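You operate a simulated robot arm through the tools that you are given. There is no shell and no other tool.

The job below is to be done with a simulated robot arm. You get a single attempt, and the scene is never put back.

TASK
Set the driver box to a batch of 3 at 2.0 N m.
Fine: clear the old count and NOT OK; direction IN.

Only the result counts: the job must be done as asked and must still hold three seconds after the hand-in. Knocking over, shifting, dropping, spilling or breaking anything else fails it.

THE ROBOT
A 7-joint arm with a two-finger parallel gripper, fixed in place. Base frame: the origin is on the floor under the middle of its stand, x ahead of it, y to its left, z up; the work surface is at about z = 840. Lengths are in mm, angles in degrees, forces in N, time in s.
It reaches about 910 mm from its shoulder. Its first joint turns from -166.0 to 166.0 degrees. Payload 3.43 kg.
The tool frame sits at the grasp point between the pads (the TCP): z along the fingers, y along the line on which they close. The tips reach 30 mm beyond it. The gripper opens to 94 mm. The fingers are 28 mm wide and 10 mm thick; the gripper's body (50 by 96 mm) begins 55 mm behind the TCP.
Orientation is told as [roll, pitch, yaw] about the base's x, y, z axes, in that order, counted from this pose: with the fingers straight down and closing along the base's y, the tool's x points along the base's -x, its y along +y and its z along -z.

THE INTERFACE
- The arm moves only by the tool play_rows. Its argument "rows" is a list that holds one entry, the list of rows, each a list of 7 numbers: the turn, a rotation vector about the tool's x, y, z in units of 180 degrees (1.0 is 180 degrees), then the shift along the tool's x, y, z in units of 200 mm (1.0 is 200 mm), then the opening, from 0 (shut) to 1 (fully open). In form: [[[rx, ry, rz, x, y, z, fingers], ...]]. A call has 1 to 20 rows; each row is the pose to reach, as a shift and turn from the pose commanded when the call began, along the tool's axes at that moment. A call with a number of a shift or a turn outside -1 to 1 is refused whole. Rows are played at 5 a second. More than 50 mm and 8.6 degrees between two rows, or a gripper value outside its range, and nothing of the call is played. A pose out of reach is approached as far as the arm can. The call stops where the force on the tool passes 40 N (or 10 N more than at its start, if that is more) or the arm is blocked; 0.2 s more then pass. The fingers move at their own pace (about 45 mm/s each) and stop on an object; they squeeze with about 30 N. The grip force told is the motor's: it shows also when the fingers shut on nothing. Time passes only in rows, and 0.2 s behind the last, so rows that repeat a pose let the fingers close. It gives the time, the measured TCP pose, the force on the tool (base axes), the opening and the grip force at its end, in the units of the frame above (readings bear some noise), with the torque about the TCP (base axes, N m) and any sound that the robot's microphone picked up.
- Cameras (640 x 400 px; columns grow to the right, rows downward): "scene" is fixed at [400, 650.4, 1483]; the picture's right is [-0.92, -0.38, 0.00], its down [-0.37, 0.90, -0.21] and it looks along [0.08, -0.19, -0.98] (base axes); focal length 319 px, centre (320, 200). "wrist" rides on the gripper at [76, 14, -102] in the tool frame; the picture's right is [-0.18, 0.98, 0.00], its down [-0.75, -0.14, -0.64] and it looks along [-0.63, -0.12, 0.77] (tool axes); focal length 243 px, centre (320, 200). There is no depth. A picture from a camera that has moved, and an enlarged one, comes with that camera's place and axes in the base frame and with its lens.
- get_image(camera): a new picture of that camera. It takes no simulated time.
- raise_lower(by): slides the trunk up (or, below 0, down) by that many mm; the arm rides with it, the base frame stays. It gives what a move gives, with no picture.
- zoom(camera, box): a new picture of the part [left, top, right, bottom] of that camera's present view, enlarged. It takes no simulated time.
- job_done(): hands the job in; it is judged then, once.

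Places have to be worked out from the pictures, the camera data and where the tool is seen. Open the gripper and draw the arm clear of the work before you hand the job in, unless the task says otherwise.

The tools are called by a JSON object that holds its "api" and its "payload". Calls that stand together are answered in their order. play_rows: Moves the arm, as the interface text tells. Its arguments: {"type":"object","properties":{"rows":{"type":"array"}},"required":["rows"]} The other tools are called the same way: raise_lower (by) moves the trunk up or down; get_image (camera) takes a picture; zoom (camera, box) takes an enlarged picture of a part of a camera's view; job_done () hands the job in.

At the start:

```text
time: 0.0
tcp_pos: [386.4, 528.5, 1225.5]
tcp_rot: [0.0, 0.0, 0.0]
ft_force: [-0.1, 0.2, 0.0]
wrist_torque: [-0.03, 0.0, 0.0]
width: 94.1
gripper_force: 0.1
trunk travel left (down, up): [-450.0, 160.0]
```

scene: 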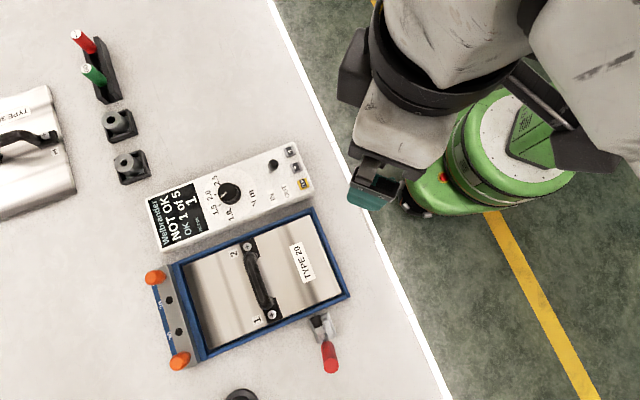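
wrist: 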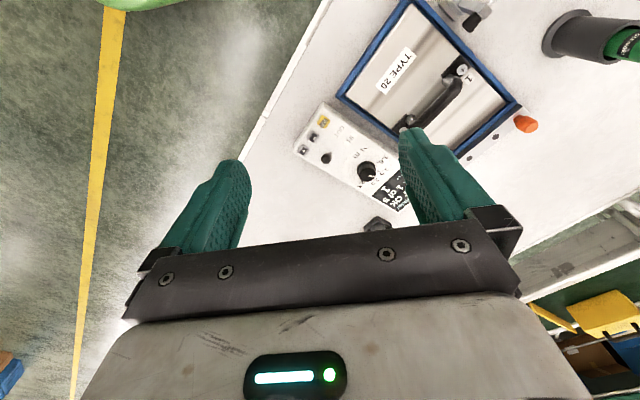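

I start by zooming in on the driver box in both cameras to read its controls.

{"api": "zoom", "payload": {"camera": "scene", "box": [140, 130, 330, 260]}}

{"api": "zoom", "payload": {"camera": "wrist", "box": [280, 90, 440, 230]}}

```text
3.08 times, centred on (235, 195) of scene
camera zoom: at [400.0, 650.4, 1483.0], right [-0.92, -0.38, 0.0], down [-0.37, 0.9, -0.21], along [0.08, -0.19, -0.98], focal length 982 px, centre (582, 215)
```

zoom: 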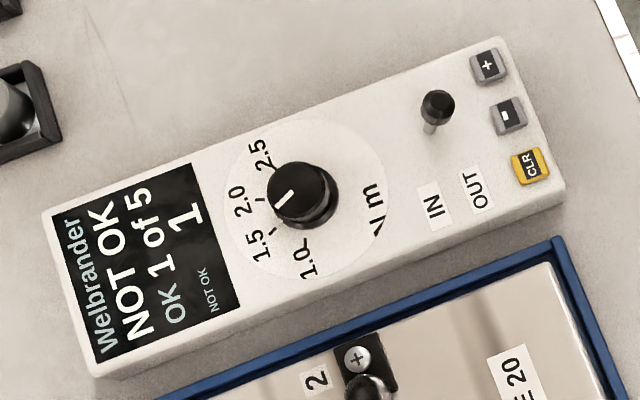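

```text
2.86 times, centred on (360, 160) of wrist
camera zoom: at [309.8, 543.4, 1327.7], right [0.18, 0.98, 0.0], down [0.75, -0.14, 0.64], along [0.63, -0.12, -0.77], focal length 693 px, centre (206, 314)
```

zoom: 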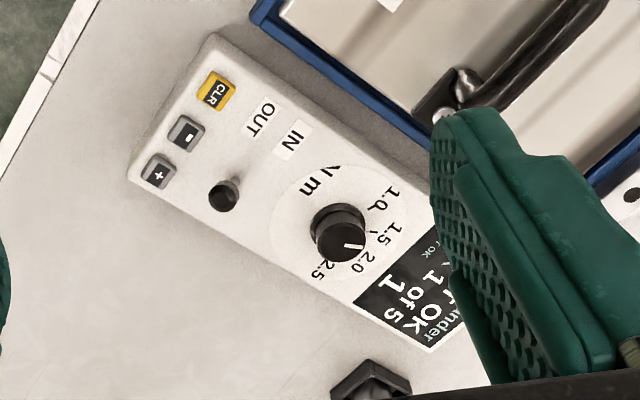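

The box has a display (NOT OK, 1 of 5), a torque knob set between 1.5 and 2.0, an IN/OUT toggle, and the +, - and CLR buttons. By my triangulation CLR is near (491, 517, 872) and the knob near (615, 589). I'll lower the trunk part way to get a closer look.

{"api": "raise_lower", "payload": {"by": -120}}

```text
time: 1.5
tcp_pos: [386.6, 529.3, 1107.2]
tcp_rot: [0.0, 0.0, 0.0]
ft_force: [1.1, -0.5, 0.5]
wrist_torque: [0.0, 0.02, 0.02]
width: 94.0
gripper_force: 0.1
trunk travel left (down, up): [-330.0, 280.0]
```

The trunk went down cleanly. I take new pictures from both cameras.

{"api": "get_image", "payload": {"camera": "wrist"}}

{"api": "get_image", "payload": {"camera": "scene"}}

```text
taken
camera wrist: at [309.8, 543.4, 1207.8], right [0.18, 0.98, 0.0], down [0.75, -0.14, 0.64], along [0.63, -0.12, -0.77], focal length 243 px, centre (320, 200)
```

wrist: 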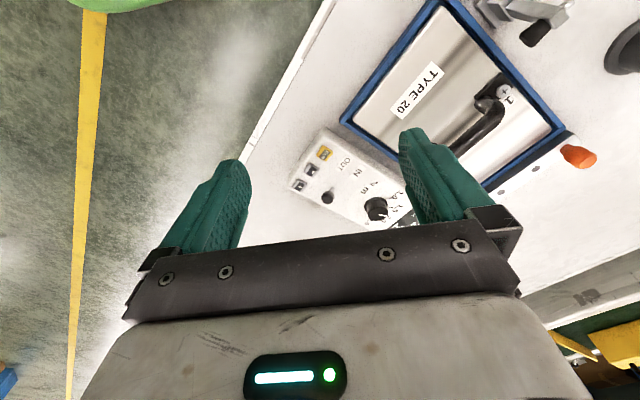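

```text
taken
```

scene: 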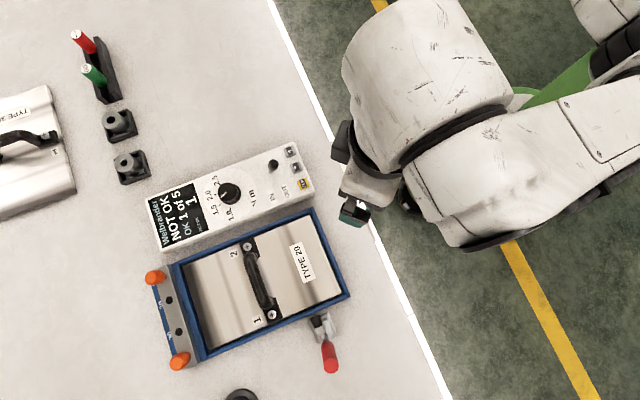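

The box's long axis runs about 45° in the base frame and the button row is perpendicular to it. I yaw the tool +45° and move back along the box, so the wrist camera looks down its length.

{"api": "play_rows", "payload": {"rows": [[[0, 0, -0.03125, -0.0675, -0.0406, 0.03125, 1], [0, 0, -0.0625, -0.135, -0.0812, 0.0625, 1], [0, 0, -0.09375, -0.2025, -0.1219, 0.09375, 1], [0, 0, -0.125, -0.27, -0.1625, 0.125, 1], [0, 0, -0.15625, -0.3375, -0.2031, 0.15625, 1], [0, 0, -0.1875, -0.405, -0.2438, 0.1875, 1], [0, 0, -0.21875, -0.4725, -0.2844, 0.21875, 1], [0, 0, -0.25, -0.54, -0.325, 0.25, 1], [0, 0, -0.25, -0.54, -0.325, 0.25, 1]]]}}

{"api": "get_image", "payload": {"camera": "wrist"}}

{"api": "get_image", "payload": {"camera": "scene"}}

```text
time: 3.5
tcp_pos: [495.9, 464.4, 1055.1]
tcp_rot: [0.0, -0.1, 45.0]
ft_force: [0.0, -0.2, 1.2]
wrist_torque: [0.0, -0.01, -0.02]
width: 94.0
gripper_force: 0.0
trunk travel left (down, up): [-330.0, 280.0]
```

```text
taken
camera wrist: at [430.2, 419.9, 1157.4], right [-0.57, 0.82, 0.0], down [0.63, 0.43, 0.64], along [0.53, 0.36, -0.77], focal length 243 px, centre (320, 200)
```

wrist: 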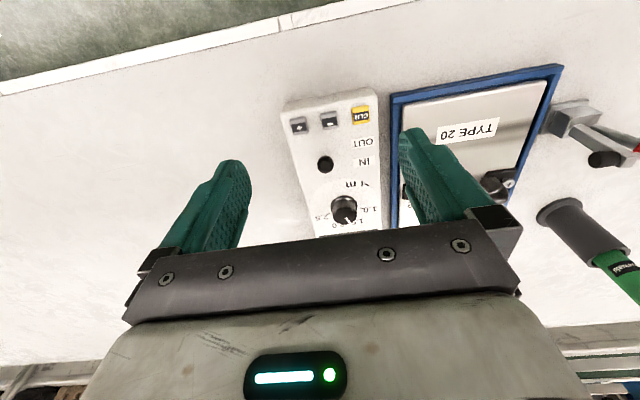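

```text
taken
```

scene: 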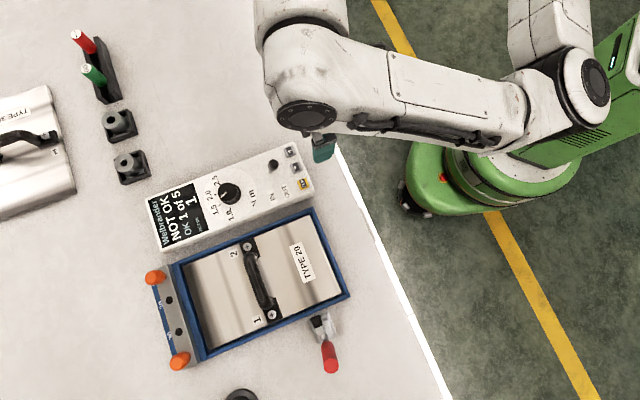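

Fingertips point up in the wrist picture, and the buttons are just ahead of the TCP. I zoom in on the box to locate things precisely.

{"api": "zoom", "payload": {"camera": "wrist", "box": [260, 70, 420, 240]}}

{"api": "zoom", "payload": {"camera": "scene", "box": [140, 130, 330, 260]}}

```text
2.35 times, centred on (340, 155) of wrist
camera zoom: at [430.2, 419.9, 1157.4], right [-0.57, 0.82, 0.0], down [0.63, 0.43, 0.64], along [0.53, 0.36, -0.77], focal length 571 px, centre (273, 306)
```

zoom: 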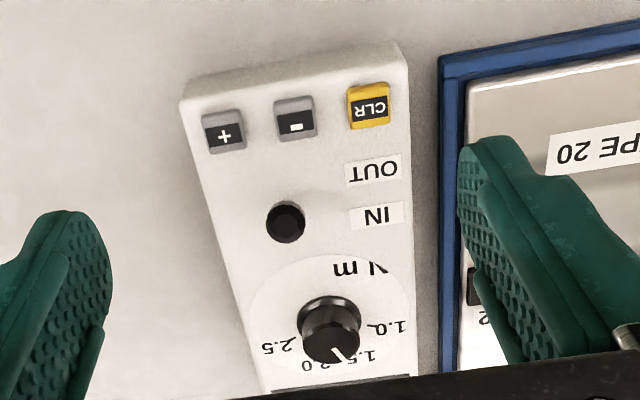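

```text
3.08 times, centred on (235, 195) of scene
camera zoom: at [400.0, 650.4, 1483.0], right [-0.92, -0.38, 0.0], down [-0.37, 0.9, -0.21], along [0.08, -0.19, -0.98], focal length 982 px, centre (582, 215)
```

zoom: 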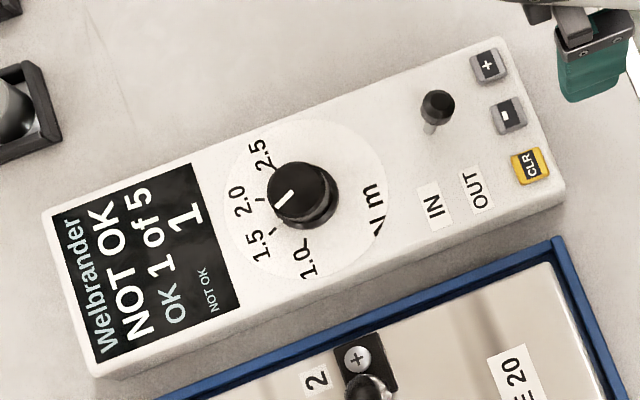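

The lever tip sits about 10 mm towards the buttons from its base, so the toggle is at OUT. The knob points at 1.5, so it has to turn about 45° clockwise. I estimate CLR at (489, 517, 882), "-" at (515, 490.5) and "+" at (540, 465). I close the fingers and move above CLR.

{"api": "play_rows", "payload": {"rows": [[[0, 0, 0, -0.028, 0.035, 0.079, 0], [0, 0, 0, -0.057, 0.069, 0.158, 0], [0, 0, 0, -0.085, 0.104, 0.238, 0], [0, 0, 0, -0.113, 0.139, 0.317, 0], [0, 0, 0, -0.142, 0.173, 0.396, 0], [0, 0, 0, -0.17, 0.208, 0.475, 0], [0, 0, 0, -0.17, 0.208, 0.475, 0]]]}}

{"api": "get_image", "payload": {"camera": "wrist"}}

{"api": "get_image", "payload": {"camera": "scene"}}

```text
time: 5.1
tcp_pos: [491.7, 516.9, 962.1]
tcp_rot: [0.1, 0.1, 45.0]
ft_force: [0.1, 0.8, -0.3]
wrist_torque: [-0.01, -0.02, 0.0]
width: 0.2
gripper_force: 29.8
trunk travel left (down, up): [-330.0, 280.0]
```

```text
taken
camera wrist: at [424.9, 473.6, 1062.9], right [-0.56, 0.83, 0.0], down [0.63, 0.43, 0.64], along [0.53, 0.36, -0.77], focal length 243 px, centre (320, 200)
```

wrist: 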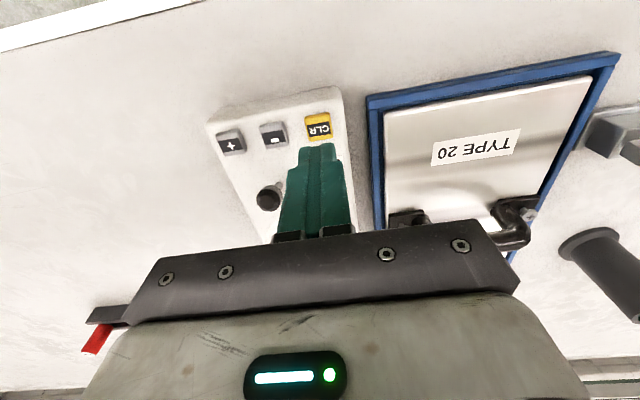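

```text
taken
```

scene: 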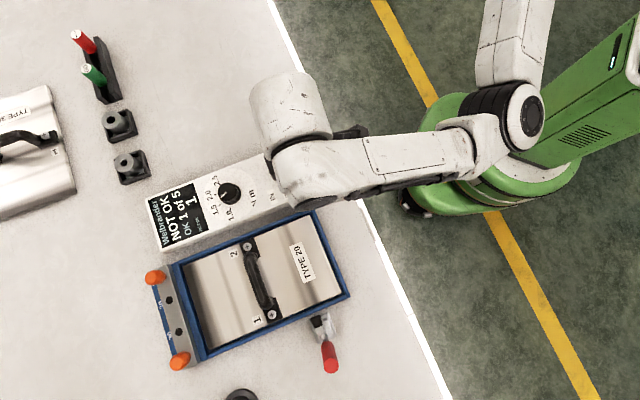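

The closed tips line up over CLR (expected at (320, 128), seen at (320, 126)). I descend slowly with the force guard to find the contact height.

{"api": "play_rows", "payload": {"rows": [[[0, 0, 0, 0, 0, 0.1, 0], [0, 0, 0, 0, 0, 0.18, 0], [0, 0, 0, 0, 0, 0.215, 0], [0, 0, 0, 0, 0, 0.225, 0], [0, 0, 0, 0, 0, 0.235, 0], [0, 0, 0, 0, 0, 0.24, 0]]]}}

{"api": "get_image", "payload": {"camera": "wrist"}}

{"api": "zoom", "payload": {"camera": "scene", "box": [140, 130, 330, 260]}}

```text
time: 6.5
tcp_pos: [489.7, 516.1, 914.8]
tcp_rot: [-0.1, -0.1, 44.9]
ft_force: [0.7, -0.6, 7.1]
wrist_torque: [-0.01, 0.03, 0.08]
width: 0.0
gripper_force: 29.7
trunk travel left (down, up): [-330.0, 280.0]
heard: click
```

```text
taken
camera wrist: at [424.8, 473.4, 1015.6], right [-0.56, 0.83, 0.0], down [0.63, 0.43, 0.64], along [0.53, 0.36, -0.77], focal length 243 px, centre (320, 200)
```

wrist: 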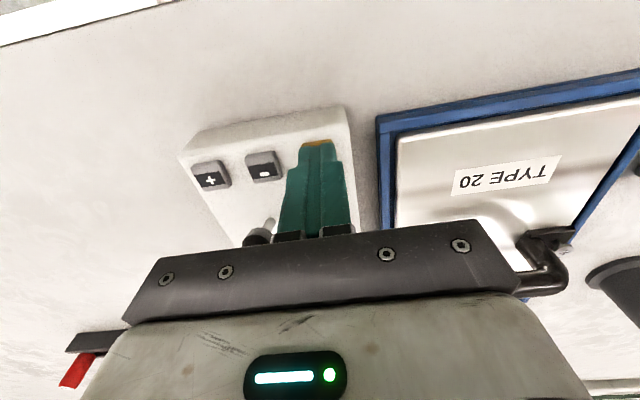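

```text
3.08 times, centred on (235, 195) of scene
camera zoom: at [400.0, 650.4, 1483.0], right [-0.92, -0.38, 0.0], down [-0.37, 0.9, -0.21], along [0.08, -0.19, -0.98], focal length 982 px, centre (582, 215)
```

zoom: 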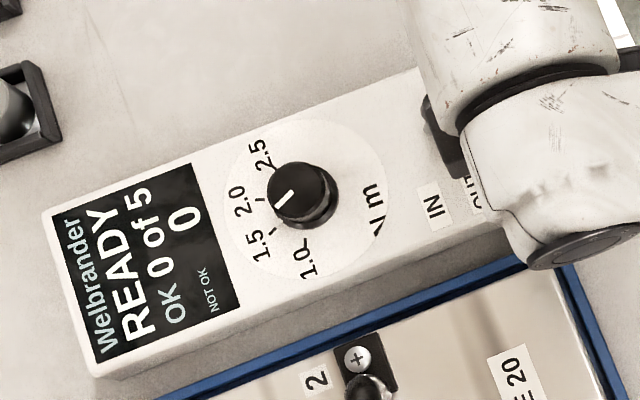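

A click was heard at 7 N, and the display now reads READY, 0 of 5, NOT OK 0. Next I lift, move 35.8 mm along the button row to "-", and give it one short press.

{"api": "play_rows", "payload": {"rows": [[[0, 0, 0, 0, 0, -0.06, 0], [0, 0, 0, 0, 0, -0.125, 0], [0, 0, 0, 0, -0.06, -0.125, 0], [0, 0, 0, 0, -0.12, -0.125, 0], [0, 0, 0, 0, -0.179, -0.125, 0], [0, 0, 0, 0, -0.179, -0.125, 0]]]}}

{"api": "get_image", "payload": {"camera": "wrist"}}

{"api": "zoom", "payload": {"camera": "scene", "box": [140, 130, 330, 260]}}

```text
time: 7.9
tcp_pos: [515.8, 491.9, 937.9]
tcp_rot: [-0.1, 0.0, 45.1]
ft_force: [0.0, -0.3, -0.6]
wrist_torque: [-0.01, 0.01, 0.01]
width: 0.0
gripper_force: 30.3
trunk travel left (down, up): [-330.0, 280.0]
```

```text
taken
camera wrist: at [450.3, 448.2, 1039.4], right [-0.56, 0.83, 0.0], down [0.63, 0.43, 0.64], along [0.53, 0.36, -0.77], focal length 243 px, centre (320, 200)
```

wrist: 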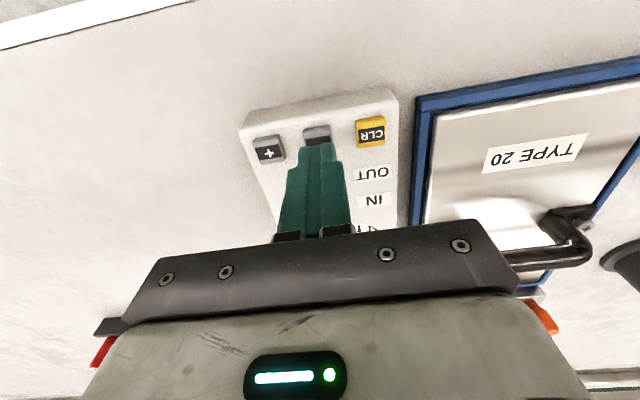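

```text
3.08 times, centred on (235, 195) of scene
camera zoom: at [400.0, 650.4, 1483.0], right [-0.92, -0.38, 0.0], down [-0.37, 0.9, -0.21], along [0.08, -0.19, -0.98], focal length 982 px, centre (582, 215)
```

zoom: 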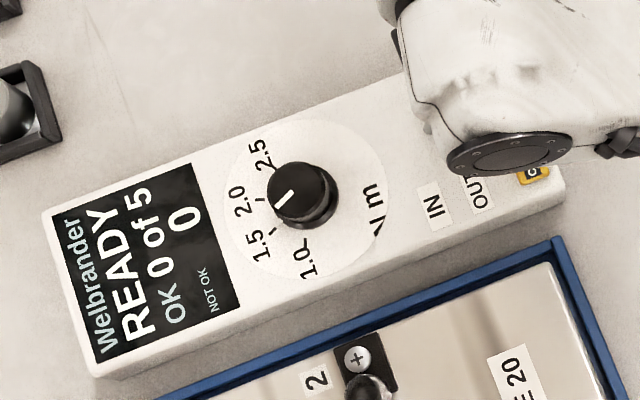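

Aligned: the midpoint between "+" and CLR falls right under the tip. I press "-" once, briefly, and lift.

{"api": "play_rows", "payload": {"rows": [[[0, 0, 0, 0, 0, 0.06, 0], [0, 0, 0, 0, 0, 0.105, 0], [0, 0, 0, 0, 0, 0.12, 0], [0, 0, 0, 0, 0, 0.13, 0], [0, 0, 0, 0, 0, 0.08, 0], [0, 0, 0, 0, 0, 0.0, 0]]]}}

{"api": "zoom", "payload": {"camera": "scene", "box": [140, 130, 330, 260]}}

```text
time: 9.3
tcp_pos: [515.8, 492.2, 939.6]
tcp_rot: [0.0, -0.1, 44.9]
ft_force: [-0.1, 0.0, 0.6]
wrist_torque: [0.01, -0.01, -0.01]
width: 0.1
gripper_force: 29.9
trunk travel left (down, up): [-330.0, 280.0]
heard: click
```

```text
3.08 times, centred on (235, 195) of scene
camera zoom: at [400.0, 650.4, 1483.0], right [-0.92, -0.38, 0.0], down [-0.37, 0.9, -0.21], along [0.08, -0.19, -0.98], focal length 982 px, centre (582, 215)
```

zoom: 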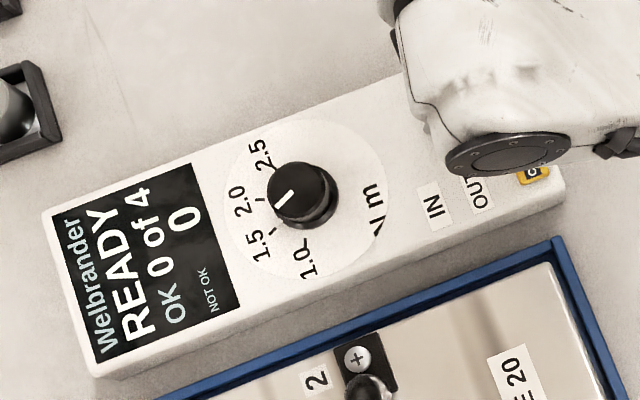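

One click, and the display reads 0 of 4. I repeat the same press to get 3.

{"api": "play_rows", "payload": {"rows": [[[0, 0, 0, 0, 0, 0.06, 0], [0, 0, 0, 0, 0, 0.105, 0], [0, 0, 0, 0, 0, 0.12, 0], [0, 0, 0, 0, 0, 0.13, 0], [0, 0, 0, 0, 0, 0.08, 0], [0, 0, 0, 0, 0, 0.0, 0]]]}}

{"api": "zoom", "payload": {"camera": "scene", "box": [140, 130, 330, 260]}}

```text
time: 10.7
tcp_pos: [515.3, 491.3, 938.6]
tcp_rot: [-0.1, -0.1, 44.8]
ft_force: [-0.2, 0.7, -0.5]
wrist_torque: [0.02, 0.0, 0.02]
width: 0.0
gripper_force: 30.2
trunk travel left (down, up): [-330.0, 280.0]
heard: click
```

```text
3.08 times, centred on (235, 195) of scene
camera zoom: at [400.0, 650.4, 1483.0], right [-0.92, -0.38, 0.0], down [-0.37, 0.9, -0.21], along [0.08, -0.19, -0.98], focal length 982 px, centre (582, 215)
```

zoom: 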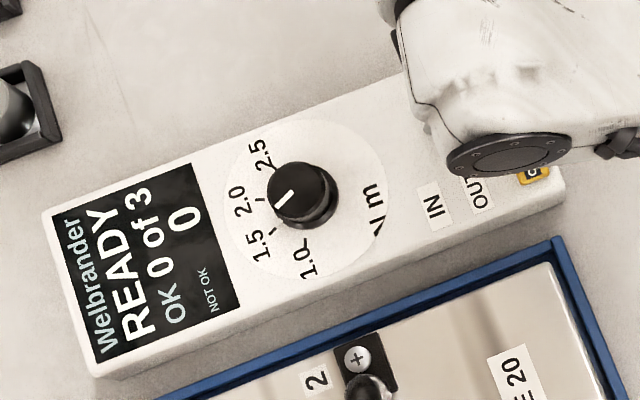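

The display now reads READY, 0 of 3, NOT OK 0. For the toggle, I shift 13 mm sideways to line up with the lever, lower the tips to z ≈ 893 behind the ball, and push gently towards IN.

{"api": "play_rows", "payload": {"rows": [[[0, 0, 0, 0, -0.033, 0, 0], [0, 0, 0, 0, -0.0655, 0, 0], [0, 0, 0, 0, -0.0655, 0.036, 0], [0, 0, 0, 0, -0.0655, 0.0725, 0], [0, 0, 0, 0, -0.0655, 0.0725, 0]]]}}

{"api": "get_image", "payload": {"camera": "wrist"}}

{"api": "zoom", "payload": {"camera": "scene", "box": [200, 100, 340, 220]}}

```text
time: 11.9
tcp_pos: [523.9, 483.1, 924.0]
tcp_rot: [-0.1, 0.0, 44.9]
ft_force: [0.2, 0.8, -0.5]
wrist_torque: [-0.03, -0.03, 0.01]
width: 0.1
gripper_force: 29.4
trunk travel left (down, up): [-330.0, 280.0]
```

```text
taken
camera wrist: at [459.4, 439.5, 1025.8], right [-0.56, 0.83, 0.0], down [0.63, 0.43, 0.64], along [0.53, 0.36, -0.77], focal length 243 px, centre (320, 200)
```

wrist: 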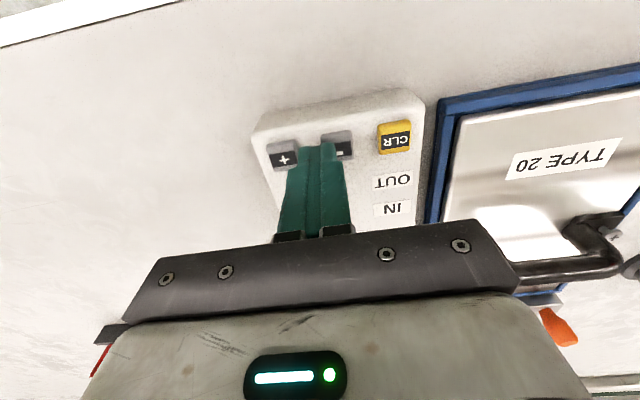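

```text
3.33 times, centred on (270, 160) of scene
camera zoom: at [400.0, 650.4, 1483.0], right [-0.92, -0.38, 0.0], down [-0.37, 0.9, -0.21], along [0.08, -0.19, -0.98], focal length 1063 px, centre (487, 333)
```

zoom: 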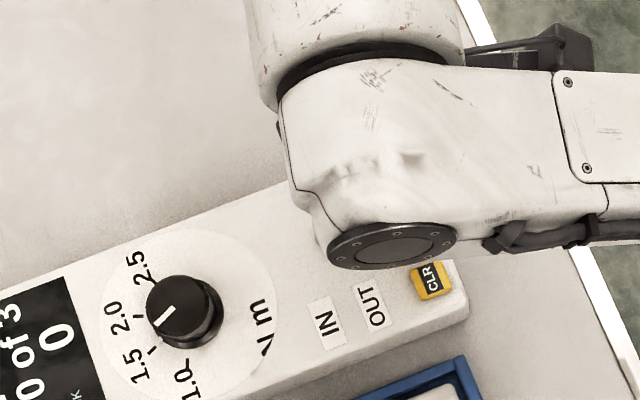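

Free of contact so far (under 1 N). Now I push the lever towards the knob in small steps.

{"api": "play_rows", "payload": {"rows": [[[0, 0, 0, -0.04, 0, 0, 0], [0, 0, 0, -0.07, 0, 0, 0], [0, 0, 0, -0.09, 0, 0, 0], [0, 0, 0, -0.11, 0, 0, 0], [0, 0, 0, -0.125, 0, 0, 0], [0, 0, 0, -0.14, 0, 0, 0]]]}}

{"api": "get_image", "payload": {"camera": "wrist"}}

{"api": "zoom", "payload": {"camera": "scene", "box": [140, 130, 330, 260]}}

```text
time: 13.3
tcp_pos: [544.9, 501.9, 923.9]
tcp_rot: [-0.1, 0.1, 45.0]
ft_force: [0.1, -1.2, 0.3]
wrist_torque: [0.02, 0.03, -0.02]
width: 0.0
gripper_force: 30.2
trunk travel left (down, up): [-330.0, 280.0]
```

```text
taken
camera wrist: at [479.4, 459.3, 1025.2], right [-0.56, 0.83, 0.0], down [0.63, 0.43, 0.64], along [0.53, 0.36, -0.77], focal length 243 px, centre (320, 200)
```

wrist: 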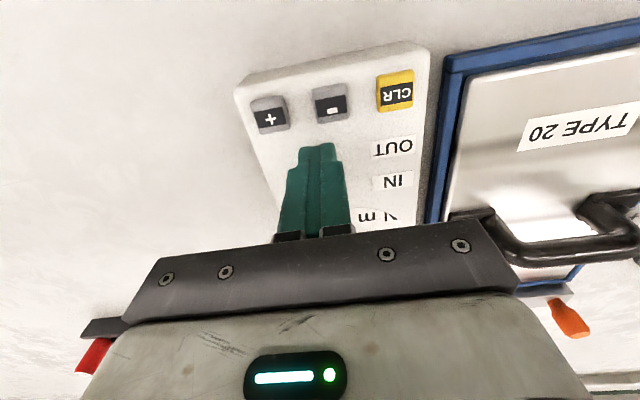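

```text
3.08 times, centred on (235, 195) of scene
camera zoom: at [400.0, 650.4, 1483.0], right [-0.92, -0.38, 0.0], down [-0.37, 0.9, -0.21], along [0.08, -0.19, -0.98], focal length 982 px, centre (582, 215)
```

zoom: 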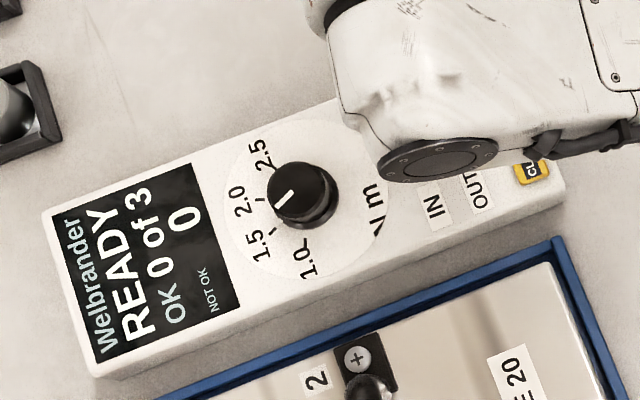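

No force and no click yet, so the finger probably hasn't reached the lever. I keep pushing in smaller steps.

{"api": "play_rows", "payload": {"rows": [[[0, 0, 0, -0.01, 0, 0, 0], [0, 0, 0, -0.02, 0, 0, 0], [0, 0, 0, -0.03, 0, 0, 0], [0, 0, 0, -0.04, 0, 0, 0], [0, 0, 0, -0.04, 0, 0, 0]]]}}

{"api": "zoom", "payload": {"camera": "wrist", "box": [230, 40, 440, 240]}}

```text
time: 14.5
tcp_pos: [550.2, 507.0, 924.8]
tcp_rot: [0.0, 0.0, 45.1]
ft_force: [-0.8, -0.5, 0.0]
wrist_torque: [0.0, 0.01, 0.0]
width: 0.0
gripper_force: 30.0
trunk travel left (down, up): [-330.0, 280.0]
```

```text
2.00 times, centred on (335, 140) of wrist
camera zoom: at [484.8, 464.5, 1025.4], right [-0.56, 0.83, 0.0], down [0.63, 0.43, 0.64], along [0.53, 0.36, -0.77], focal length 485 px, centre (290, 320)
```

zoom: 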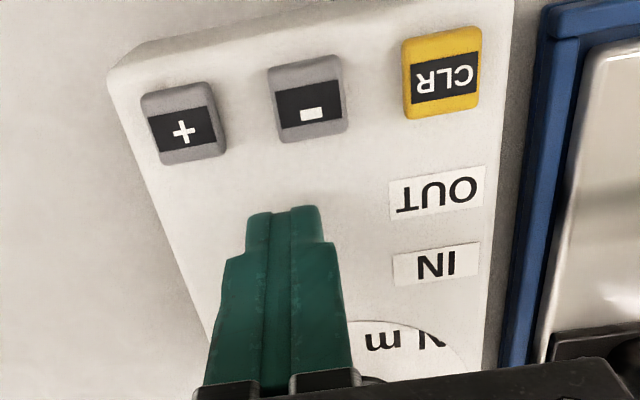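

Still only about 1 N, with the finger at about 36 mm along from the "-" button. I continue a few more millimetres in fine steps to feel for the lever.

{"api": "play_rows", "payload": {"rows": [[[0, 0, 0, -0.01, 0, 0, 0], [0, 0, 0, -0.02, 0, 0, 0], [0, 0, 0, -0.03, 0, 0, 0], [0, 0, 0, -0.03, 0, 0, 0]]]}}

{"api": "zoom", "payload": {"camera": "wrist", "box": [230, 40, 440, 240]}}

{"api": "zoom", "payload": {"camera": "scene", "box": [140, 130, 330, 260]}}

```text
time: 15.4
tcp_pos: [550.3, 509.0, 923.5]
tcp_rot: [-0.1, 0.7, 44.9]
ft_force: [-12.5, -16.8, 2.4]
wrist_torque: [-0.23, 0.08, -0.04]
width: 0.0
gripper_force: 29.8
trunk travel left (down, up): [-330.0, 280.0]
stopped in row 4: the force on the tool passed its limit at 41 N (the readings are from after the stop); the commanded pose is now the measured one
```

```text
2.00 times, centred on (335, 140) of wrist
camera zoom: at [486.7, 467.3, 1026.0], right [-0.56, 0.83, 0.0], down [0.64, 0.44, 0.63], along [0.52, 0.35, -0.78], focal length 485 px, centre (290, 320)
```

zoom: 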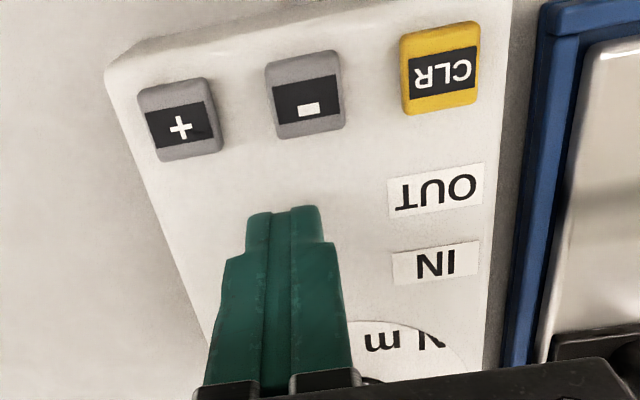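

```text
3.08 times, centred on (235, 195) of scene
camera zoom: at [400.0, 650.4, 1483.0], right [-0.92, -0.38, 0.0], down [-0.37, 0.9, -0.21], along [0.08, -0.19, -0.98], focal length 982 px, centre (582, 215)
```

zoom: 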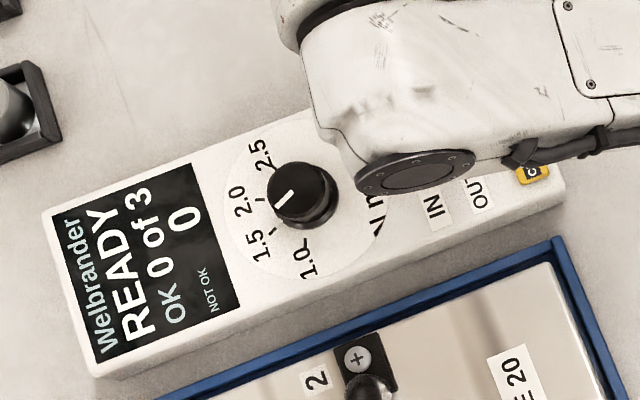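

The lever went solid at about 41 N, which is probably its end stop. The box hasn't moved in the scene view. I back off, lift, and step sideways so the wrist camera can see the lever.

{"api": "play_rows", "payload": {"rows": [[[0, 0, 0, 0.04, 0, 0, 0], [0, 0, 0, 0.06, 0, -0.06, 0], [0, 0, 0, 0.06, 0, -0.18, 0], [0, 0, 0, 0.06, -0.1, -0.3, 0], [0, 0, 0, 0.06, -0.2, -0.3, 0], [0, 0, 0, 0.06, -0.25, -0.3, 0], [0, 0, 0, 0.06, -0.25, -0.3, 0]]]}}

{"api": "get_image", "payload": {"camera": "wrist"}}

{"api": "zoom", "payload": {"camera": "scene", "box": [140, 130, 330, 260]}}

```text
time: 17.0
tcp_pos: [579.0, 466.7, 983.5]
tcp_rot: [-0.1, 0.6, 45.0]
ft_force: [0.6, -0.3, 0.4]
wrist_torque: [0.0, -0.02, 0.0]
width: 0.2
gripper_force: 29.9
trunk travel left (down, up): [-330.0, 280.0]
```

```text
taken
camera wrist: at [515.0, 424.9, 1085.5], right [-0.56, 0.83, 0.0], down [0.64, 0.44, 0.63], along [0.53, 0.36, -0.77], focal length 243 px, centre (320, 200)
```

wrist: 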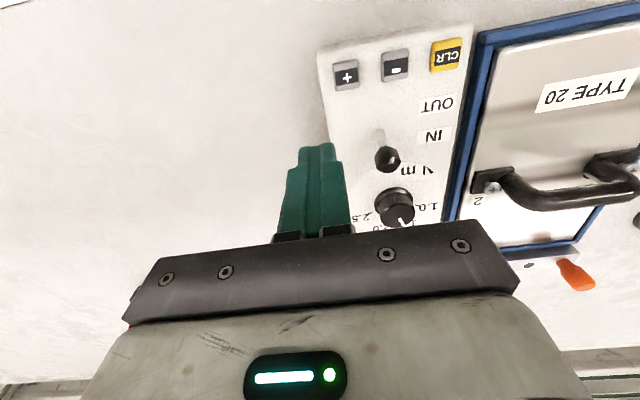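

```text
3.08 times, centred on (235, 195) of scene
camera zoom: at [400.0, 650.4, 1483.0], right [-0.92, -0.38, 0.0], down [-0.37, 0.9, -0.21], along [0.08, -0.19, -0.98], focal length 982 px, centre (582, 215)
```

zoom: 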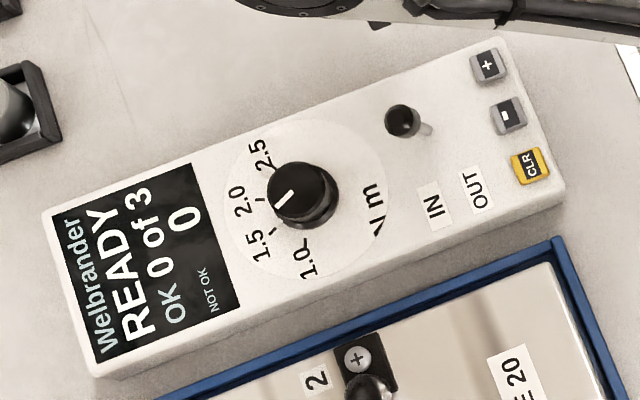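

The lever now leans 12 mm past its base towards the knob, next to the IN label, and the box and display are unchanged. Next is the knob, so I zoom in on the dial from both cameras.

{"api": "zoom", "payload": {"camera": "wrist", "box": [340, 130, 460, 240]}}

{"api": "zoom", "payload": {"camera": "scene", "box": [195, 160, 265, 220]}}

```text
3.64 times, centred on (400, 185) of wrist
camera zoom: at [515.0, 424.9, 1085.5], right [-0.56, 0.83, 0.0], down [0.64, 0.44, 0.63], along [0.53, 0.36, -0.77], focal length 882 px, centre (29, 254)
```

zoom: 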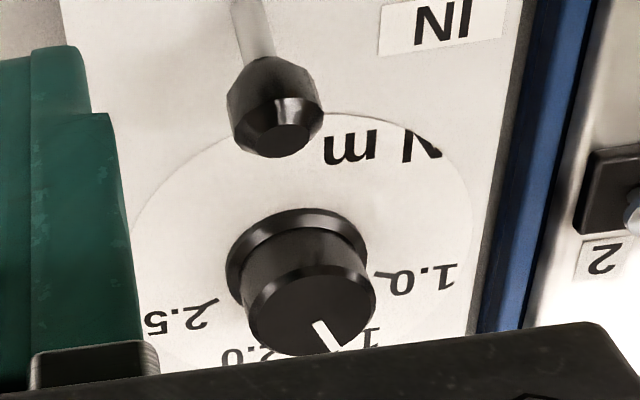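

```text
6.67 times, centred on (230, 190) of scene
camera zoom: at [400.0, 650.4, 1483.0], right [-0.92, -0.38, 0.0], down [-0.37, 0.9, -0.21], along [0.08, -0.19, -0.98], focal length 2126 px, centre (920, 267)
```

zoom: 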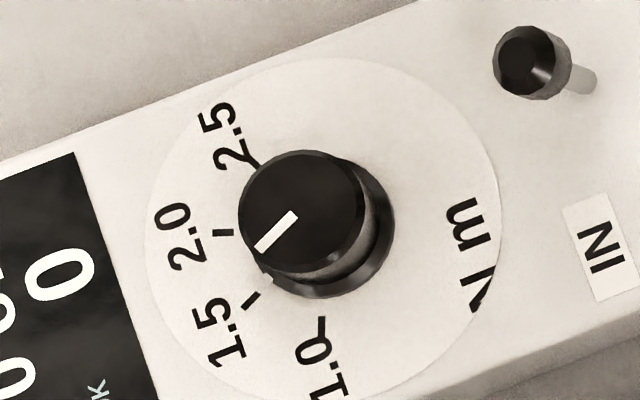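

The pointer is exactly on the 1.5 tick (69° in base), and the 2.0 tick is at 25°, so the knob needs about -44.7°. I place the knob axis at about (610.5, 588), top at z ≈ 901, diameter ≈ 34 mm. I move above it with the fingers open to about 60 mm and take out the 0.6° pitch left from the push.

{"api": "play_rows", "payload": {"rows": [[[0, -0.0033, 0, -0.067, 0.0386, -0.02, 0.64], [0, -0.0033, 0, -0.135, 0.077, -0.02, 0.64], [0, -0.0033, 0, -0.202, 0.116, -0.02, 0.64], [0, -0.0033, 0, -0.27, 0.154, -0.02, 0.64], [0, -0.0033, 0, -0.337, 0.193, -0.02, 0.64], [0, -0.0033, 0, -0.404, 0.231, -0.02, 0.64], [0, -0.0033, 0, -0.472, 0.27, 0, 0.64], [0, -0.0033, 0, -0.539, 0.3085, 0, 0.64], [0, -0.0033, 0, -0.539, 0.3085, 0, 0.64]]]}}

{"api": "get_image", "payload": {"camera": "wrist"}}

{"api": "get_image", "payload": {"camera": "scene"}}

```text
time: 19.0
tcp_pos: [613.0, 587.8, 983.8]
tcp_rot: [-0.2, -0.2, 45.0]
ft_force: [0.2, -0.5, 0.3]
wrist_torque: [-0.03, -0.02, 0.01]
width: 60.5
gripper_force: 0.0
trunk travel left (down, up): [-330.0, 280.0]
```

```text
taken
camera wrist: at [547.0, 544.4, 1084.3], right [-0.56, 0.83, 0.0], down [0.63, 0.43, 0.64], along [0.53, 0.36, -0.77], focal length 243 px, centre (320, 200)
```

wrist: 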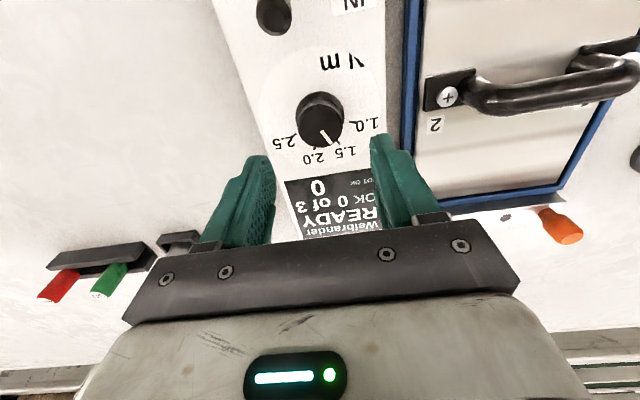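

```text
taken
```

scene: 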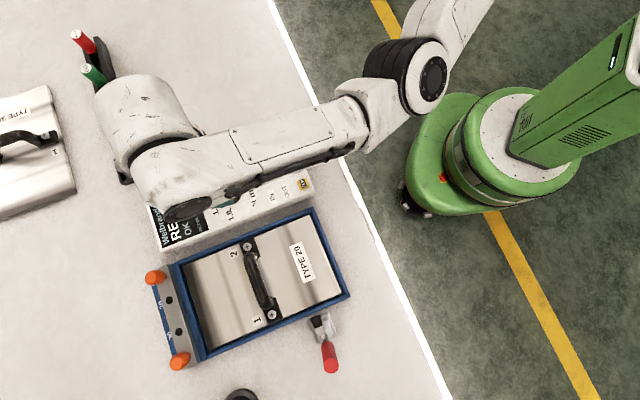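

The arm reaches the knob comfortably. I zoom in to check that the gripper is centred over it.

{"api": "zoom", "payload": {"camera": "wrist", "box": [250, 70, 390, 190]}}

```text
3.33 times, centred on (320, 130) of wrist
camera zoom: at [547.0, 544.4, 1084.3], right [-0.56, 0.83, 0.0], down [0.63, 0.43, 0.64], along [0.53, 0.36, -0.77], focal length 809 px, centre (320, 433)
```

zoom: 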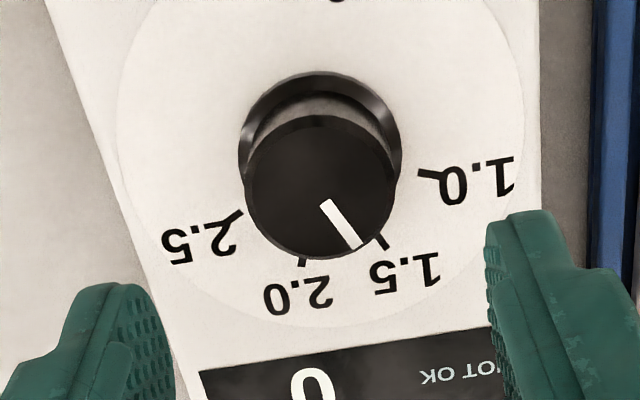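

The knob centre is exactly under the TCP. I descend 64 mm so the tips reach z ≈ 888 around the knob body, above its flange, then look before closing.

{"api": "play_rows", "payload": {"rows": [[[0, 0, 0, 0, 0, 0.08, 0.64], [0, 0, 0, 0, 0, 0.16, 0.64], [0, 0, 0, 0, 0, 0.23, 0.64], [0, 0, 0, 0, 0, 0.28, 0.64], [0, 0, 0, 0, 0, 0.32, 0.64], [0, 0, 0, 0, 0, 0.32, 0.64]]]}}

{"api": "get_image", "payload": {"camera": "wrist"}}

```text
time: 20.4
tcp_pos: [612.3, 588.3, 918.6]
tcp_rot: [0.0, 0.0, 44.9]
ft_force: [0.0, -0.6, 0.4]
wrist_torque: [0.02, 0.04, 0.02]
width: 60.2
gripper_force: 0.0
trunk travel left (down, up): [-330.0, 280.0]
```

```text
taken
camera wrist: at [547.0, 544.4, 1019.9], right [-0.56, 0.83, 0.0], down [0.63, 0.43, 0.64], along [0.53, 0.36, -0.77], focal length 243 px, centre (320, 200)
```

wrist: 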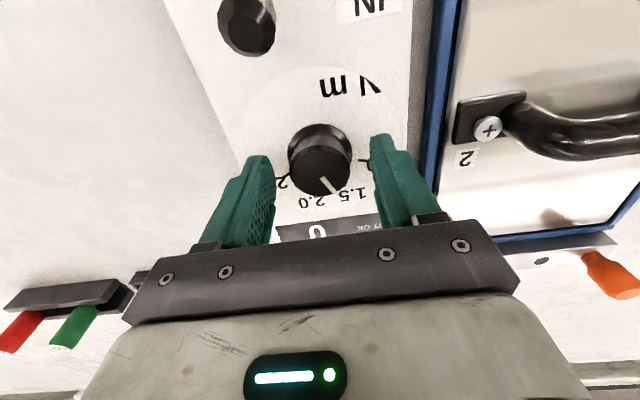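

The fingers straddle the knob evenly with no contact force. I close onto it.

{"api": "play_rows", "payload": {"rows": [[[0, 0, 0, 0, 0, 0, 0], [0, 0, 0, 0, 0, 0, 0], [0, 0, 0, 0, 0, 0, 0], [0, 0, 0, 0, 0, 0, 0]]]}}

{"api": "zoom", "payload": {"camera": "wrist", "box": [220, 80, 420, 240]}}

```text
time: 21.4
tcp_pos: [612.6, 587.5, 920.1]
tcp_rot: [-0.1, 0.0, 45.0]
ft_force: [2.1, -2.9, -0.7]
wrist_torque: [0.14, 0.17, -0.01]
width: 35.2
gripper_force: 45.0
trunk travel left (down, up): [-330.0, 280.0]
```

```text
2.50 times, centred on (320, 160) of wrist
camera zoom: at [547.3, 544.1, 1019.8], right [-0.56, 0.83, 0.0], down [0.63, 0.43, 0.64], along [0.53, 0.36, -0.77], focal length 606 px, centre (320, 300)
```

zoom: 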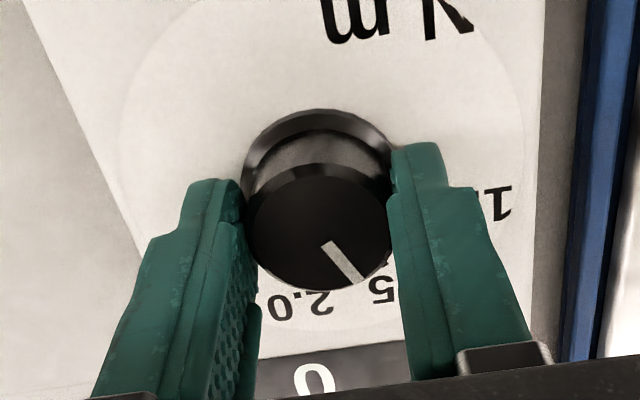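

Gripped at 35.2 mm, with little side force. I turn the tool +44.7° about its z axis, which is clockwise from above (yaw 45 to about 0.3).

{"api": "play_rows", "payload": {"rows": [[[0, 0, 0.0207, 0, 0, 0, 0], [0, 0, 0.0414, 0, 0, 0, 0], [0, 0, 0.0621, 0, 0, 0, 0], [0, 0, 0.0828, 0, 0, 0, 0], [0, 0, 0.1035, 0, 0, 0, 0], [0, 0, 0.1242, 0, 0, 0, 0], [0, 0, 0.1449, 0, 0, 0, 0], [0, 0, 0.1656, 0, 0, 0, 0], [0, 0, 0.1863, 0, 0, 0, 0], [0, 0, 0.207, 0, 0, 0, 0], [0, 0, 0.2277, 0, 0, 0, 0], [0, 0, 0.2483, 0, 0, 0, 0], [0, 0, 0.2483, 0, 0, 0, 0]]]}}

{"api": "zoom", "payload": {"camera": "wrist", "box": [220, 80, 420, 240]}}

{"api": "get_image", "payload": {"camera": "scene"}}

```text
time: 24.2
tcp_pos: [612.0, 589.3, 918.5]
tcp_rot: [0.2, -0.1, 0.3]
ft_force: [8.0, 20.5, 3.4]
wrist_torque: [0.18, -0.32, 0.0]
width: 35.4
gripper_force: 44.5
trunk travel left (down, up): [-330.0, 280.0]
```

```text
2.50 times, centred on (320, 160) of wrist
camera zoom: at [534.4, 602.6, 1019.7], right [0.18, 0.98, 0.0], down [0.75, -0.14, 0.64], along [0.63, -0.11, -0.77], focal length 606 px, centre (320, 300)
```

zoom: 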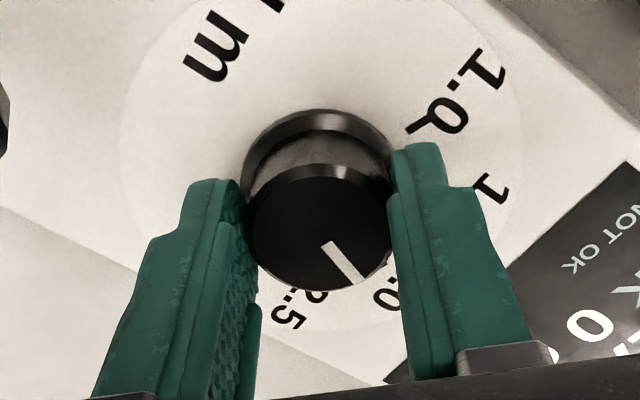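

```text
taken
```

scene: 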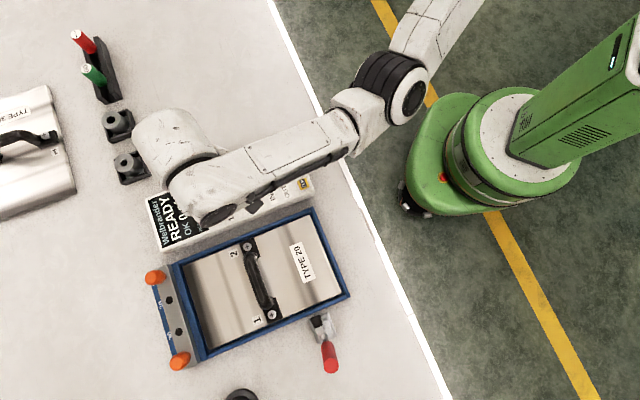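

The knob turned with the fingers (the pointer kept its place between the pads), though a 22 N side load built up. I release it, rise straight up, and check the pointer.

{"api": "play_rows", "payload": {"rows": [[[0, 0, 0, 0, 0, 0, 0.64], [0, 0, 0, 0, 0, 0, 0.64], [0, 0, 0, 0, 0, 0, 0.64], [0, 0, 0, 0, 0, 0, 0.64], [0, 0, 0, 0, 0, -0.1, 0.64], [0, 0, 0, 0, 0, -0.2, 0.64], [0, 0, 0, 0, 0, -0.32, 0.64], [0, 0, 0, 0, 0, -0.32, 0.64]]]}}

{"api": "zoom", "payload": {"camera": "wrist", "box": [250, 70, 390, 190]}}

{"api": "zoom", "payload": {"camera": "scene", "box": [140, 130, 330, 260]}}

```text
time: 26.0
tcp_pos: [611.4, 587.7, 982.3]
tcp_rot: [0.0, -0.1, 0.4]
ft_force: [-0.8, -0.1, 0.7]
wrist_torque: [-0.01, 0.02, 0.02]
width: 60.1
gripper_force: 0.1
trunk travel left (down, up): [-330.0, 280.0]
```

```text
3.33 times, centred on (320, 130) of wrist
camera zoom: at [534.1, 601.6, 1084.3], right [0.18, 0.98, 0.0], down [0.75, -0.14, 0.64], along [0.63, -0.12, -0.77], focal length 809 px, centre (320, 433)
```

zoom: 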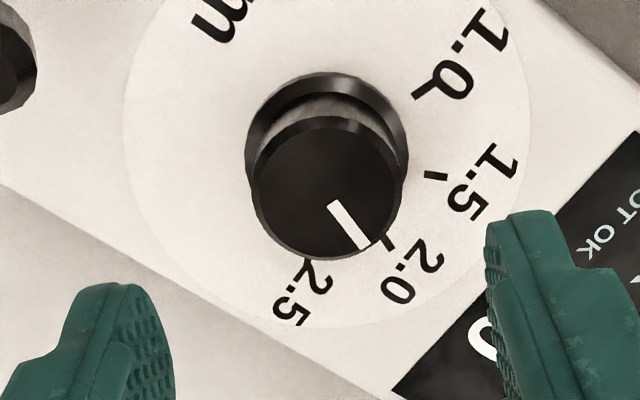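

```text
3.08 times, centred on (235, 195) of scene
camera zoom: at [400.0, 650.4, 1483.0], right [-0.92, -0.38, 0.0], down [-0.37, 0.9, -0.21], along [0.08, -0.19, -0.98], focal length 982 px, centre (582, 215)
```

zoom: 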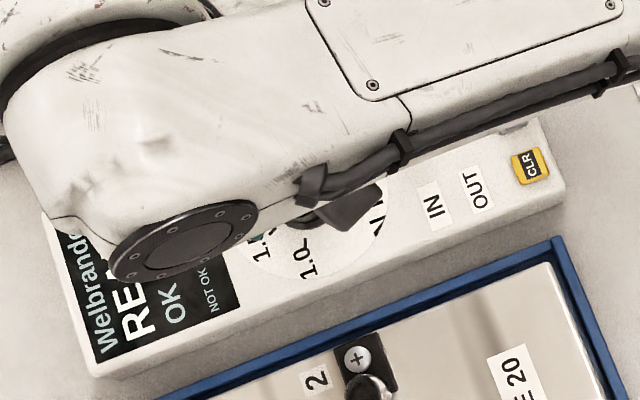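

The pointer looks lined up with the 2.0 tick. I rise and withdraw the arm towards the stand so the scene camera can see the whole box.

{"api": "play_rows", "payload": {"rows": [[[0, 0, 0, 0, 0, -0.15, 0.64], [0, 0, 0, 0, 0, -0.3, 0.64], [0, 0, 0, 0.05, -0.05, -0.45, 0.64], [0, 0, 0, 0.17, -0.18, -0.5, 0.64], [0, 0, 0, 0.29, -0.31, -0.5, 0.64], [0, 0, 0, 0.41, -0.44, -0.5, 0.64], [0, 0, 0, 0.53, -0.57, -0.5, 0.64], [0, 0, 0, 0.65, -0.7, -0.5, 0.64], [0, 0, 0, 0.75, -0.8, -0.5, 0.64], [0, 0, 0, 0.75, -0.8, -0.5, 0.64]]]}}

{"api": "get_image", "payload": {"camera": "scene"}}

{"api": "zoom", "payload": {"camera": "scene", "box": [140, 130, 330, 260]}}

{"api": "zoom", "payload": {"camera": "scene", "box": [195, 160, 265, 220]}}

```text
time: 28.2
tcp_pos: [463.5, 425.9, 1082.3]
tcp_rot: [0.0, 0.0, 0.3]
ft_force: [0.9, 0.5, 0.3]
wrist_torque: [-0.01, 0.01, 0.0]
width: 60.1
gripper_force: 0.1
trunk travel left (down, up): [-330.0, 280.0]
```

```text
taken
```

scene: 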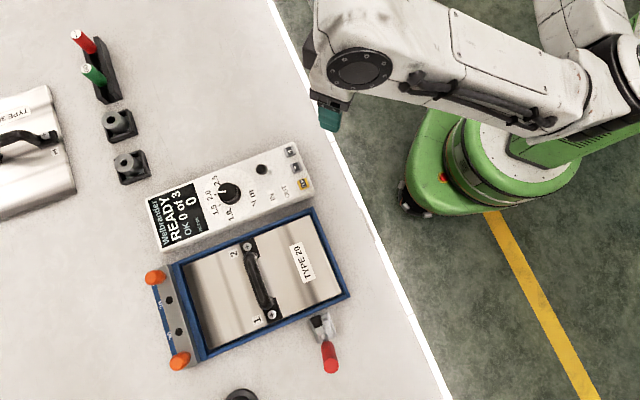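

```text
3.08 times, centred on (235, 195) of scene
camera zoom: at [400.0, 650.4, 1483.0], right [-0.92, -0.38, 0.0], down [-0.37, 0.9, -0.21], along [0.08, -0.19, -0.98], focal length 982 px, centre (582, 215)
```

zoom: 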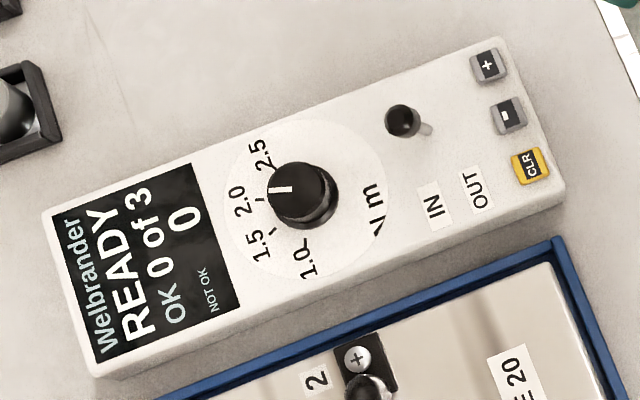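

```text
6.67 times, centred on (230, 190) of scene
camera zoom: at [400.0, 650.4, 1483.0], right [-0.92, -0.38, 0.0], down [-0.37, 0.9, -0.21], along [0.08, -0.19, -0.98], focal length 2126 px, centre (920, 267)
```

zoom: 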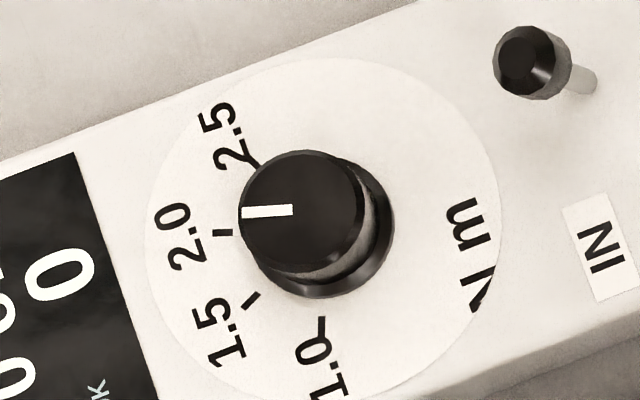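

The display shows READY, OK 0 of 3, NOT OK 0. The pointer measures 24.9° against 24.8° for the 2.0 tick, the lever is at IN, and nothing else has moved. I open the gripper fully, away from the work, and take one last look before handing in.

{"api": "play_rows", "payload": {"rows": [[[0, 0, 0, 0.05, 0, -0.05, 1], [0, 0, 0, 0.1, 0, -0.1, 1], [0, 0, 0, 0.1, 0, -0.1, 1], [0, 0, 0, 0.1, 0, -0.1, 1], [0, 0, 0, 0.1, 0, -0.1, 1]]]}}

{"api": "zoom", "payload": {"camera": "scene", "box": [140, 130, 330, 260]}}

```text
time: 29.4
tcp_pos: [442.3, 426.1, 1103.3]
tcp_rot: [0.0, 0.0, 0.2]
ft_force: [-0.1, 0.9, -1.0]
wrist_torque: [0.01, -0.01, 0.02]
width: 94.1
gripper_force: 0.1
trunk travel left (down, up): [-330.0, 280.0]
```

```text
3.08 times, centred on (235, 195) of scene
camera zoom: at [400.0, 650.4, 1483.0], right [-0.92, -0.38, 0.0], down [-0.37, 0.9, -0.21], along [0.08, -0.19, -0.98], focal length 982 px, centre (582, 215)
```

zoom: 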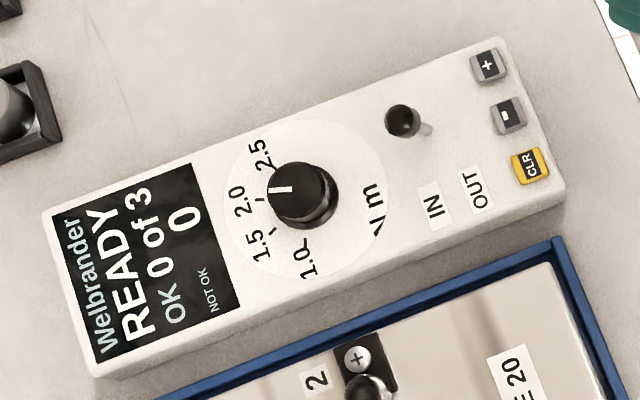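

Every setting still reads as asked, the gripper is open and the arm is clear of the work, so I hand the job in.

{"api": "job_done", "payload": {}}

```text
The job is handed in.
```

The driver box is set as asked, and I have handed the job in. The tool only confirmed the hand-in and gave no verdict. These are the settings as last seen from the scene camera:

- **Batch:** the display reads 0 of 3, after two presses of "-" from 5.
- **Cleared:** one press of CLR reset the old count and the NOT OK. The display now shows READY, OK 0 and NOT OK 0.
- **Torque:** the knob went from 1.5 to 2.0 N m. The pointer is at 24.9° and the 2.0 tick at 24.8°.
- **Direction:** the lever was at OUT and now leans to IN. The push stopped on the force limit (41 N), most likely at the lever's end stop.

The box looks in the same place as at the start, and I saw nothing else shifted. The gripper is fully open and the arm is clear of the work.
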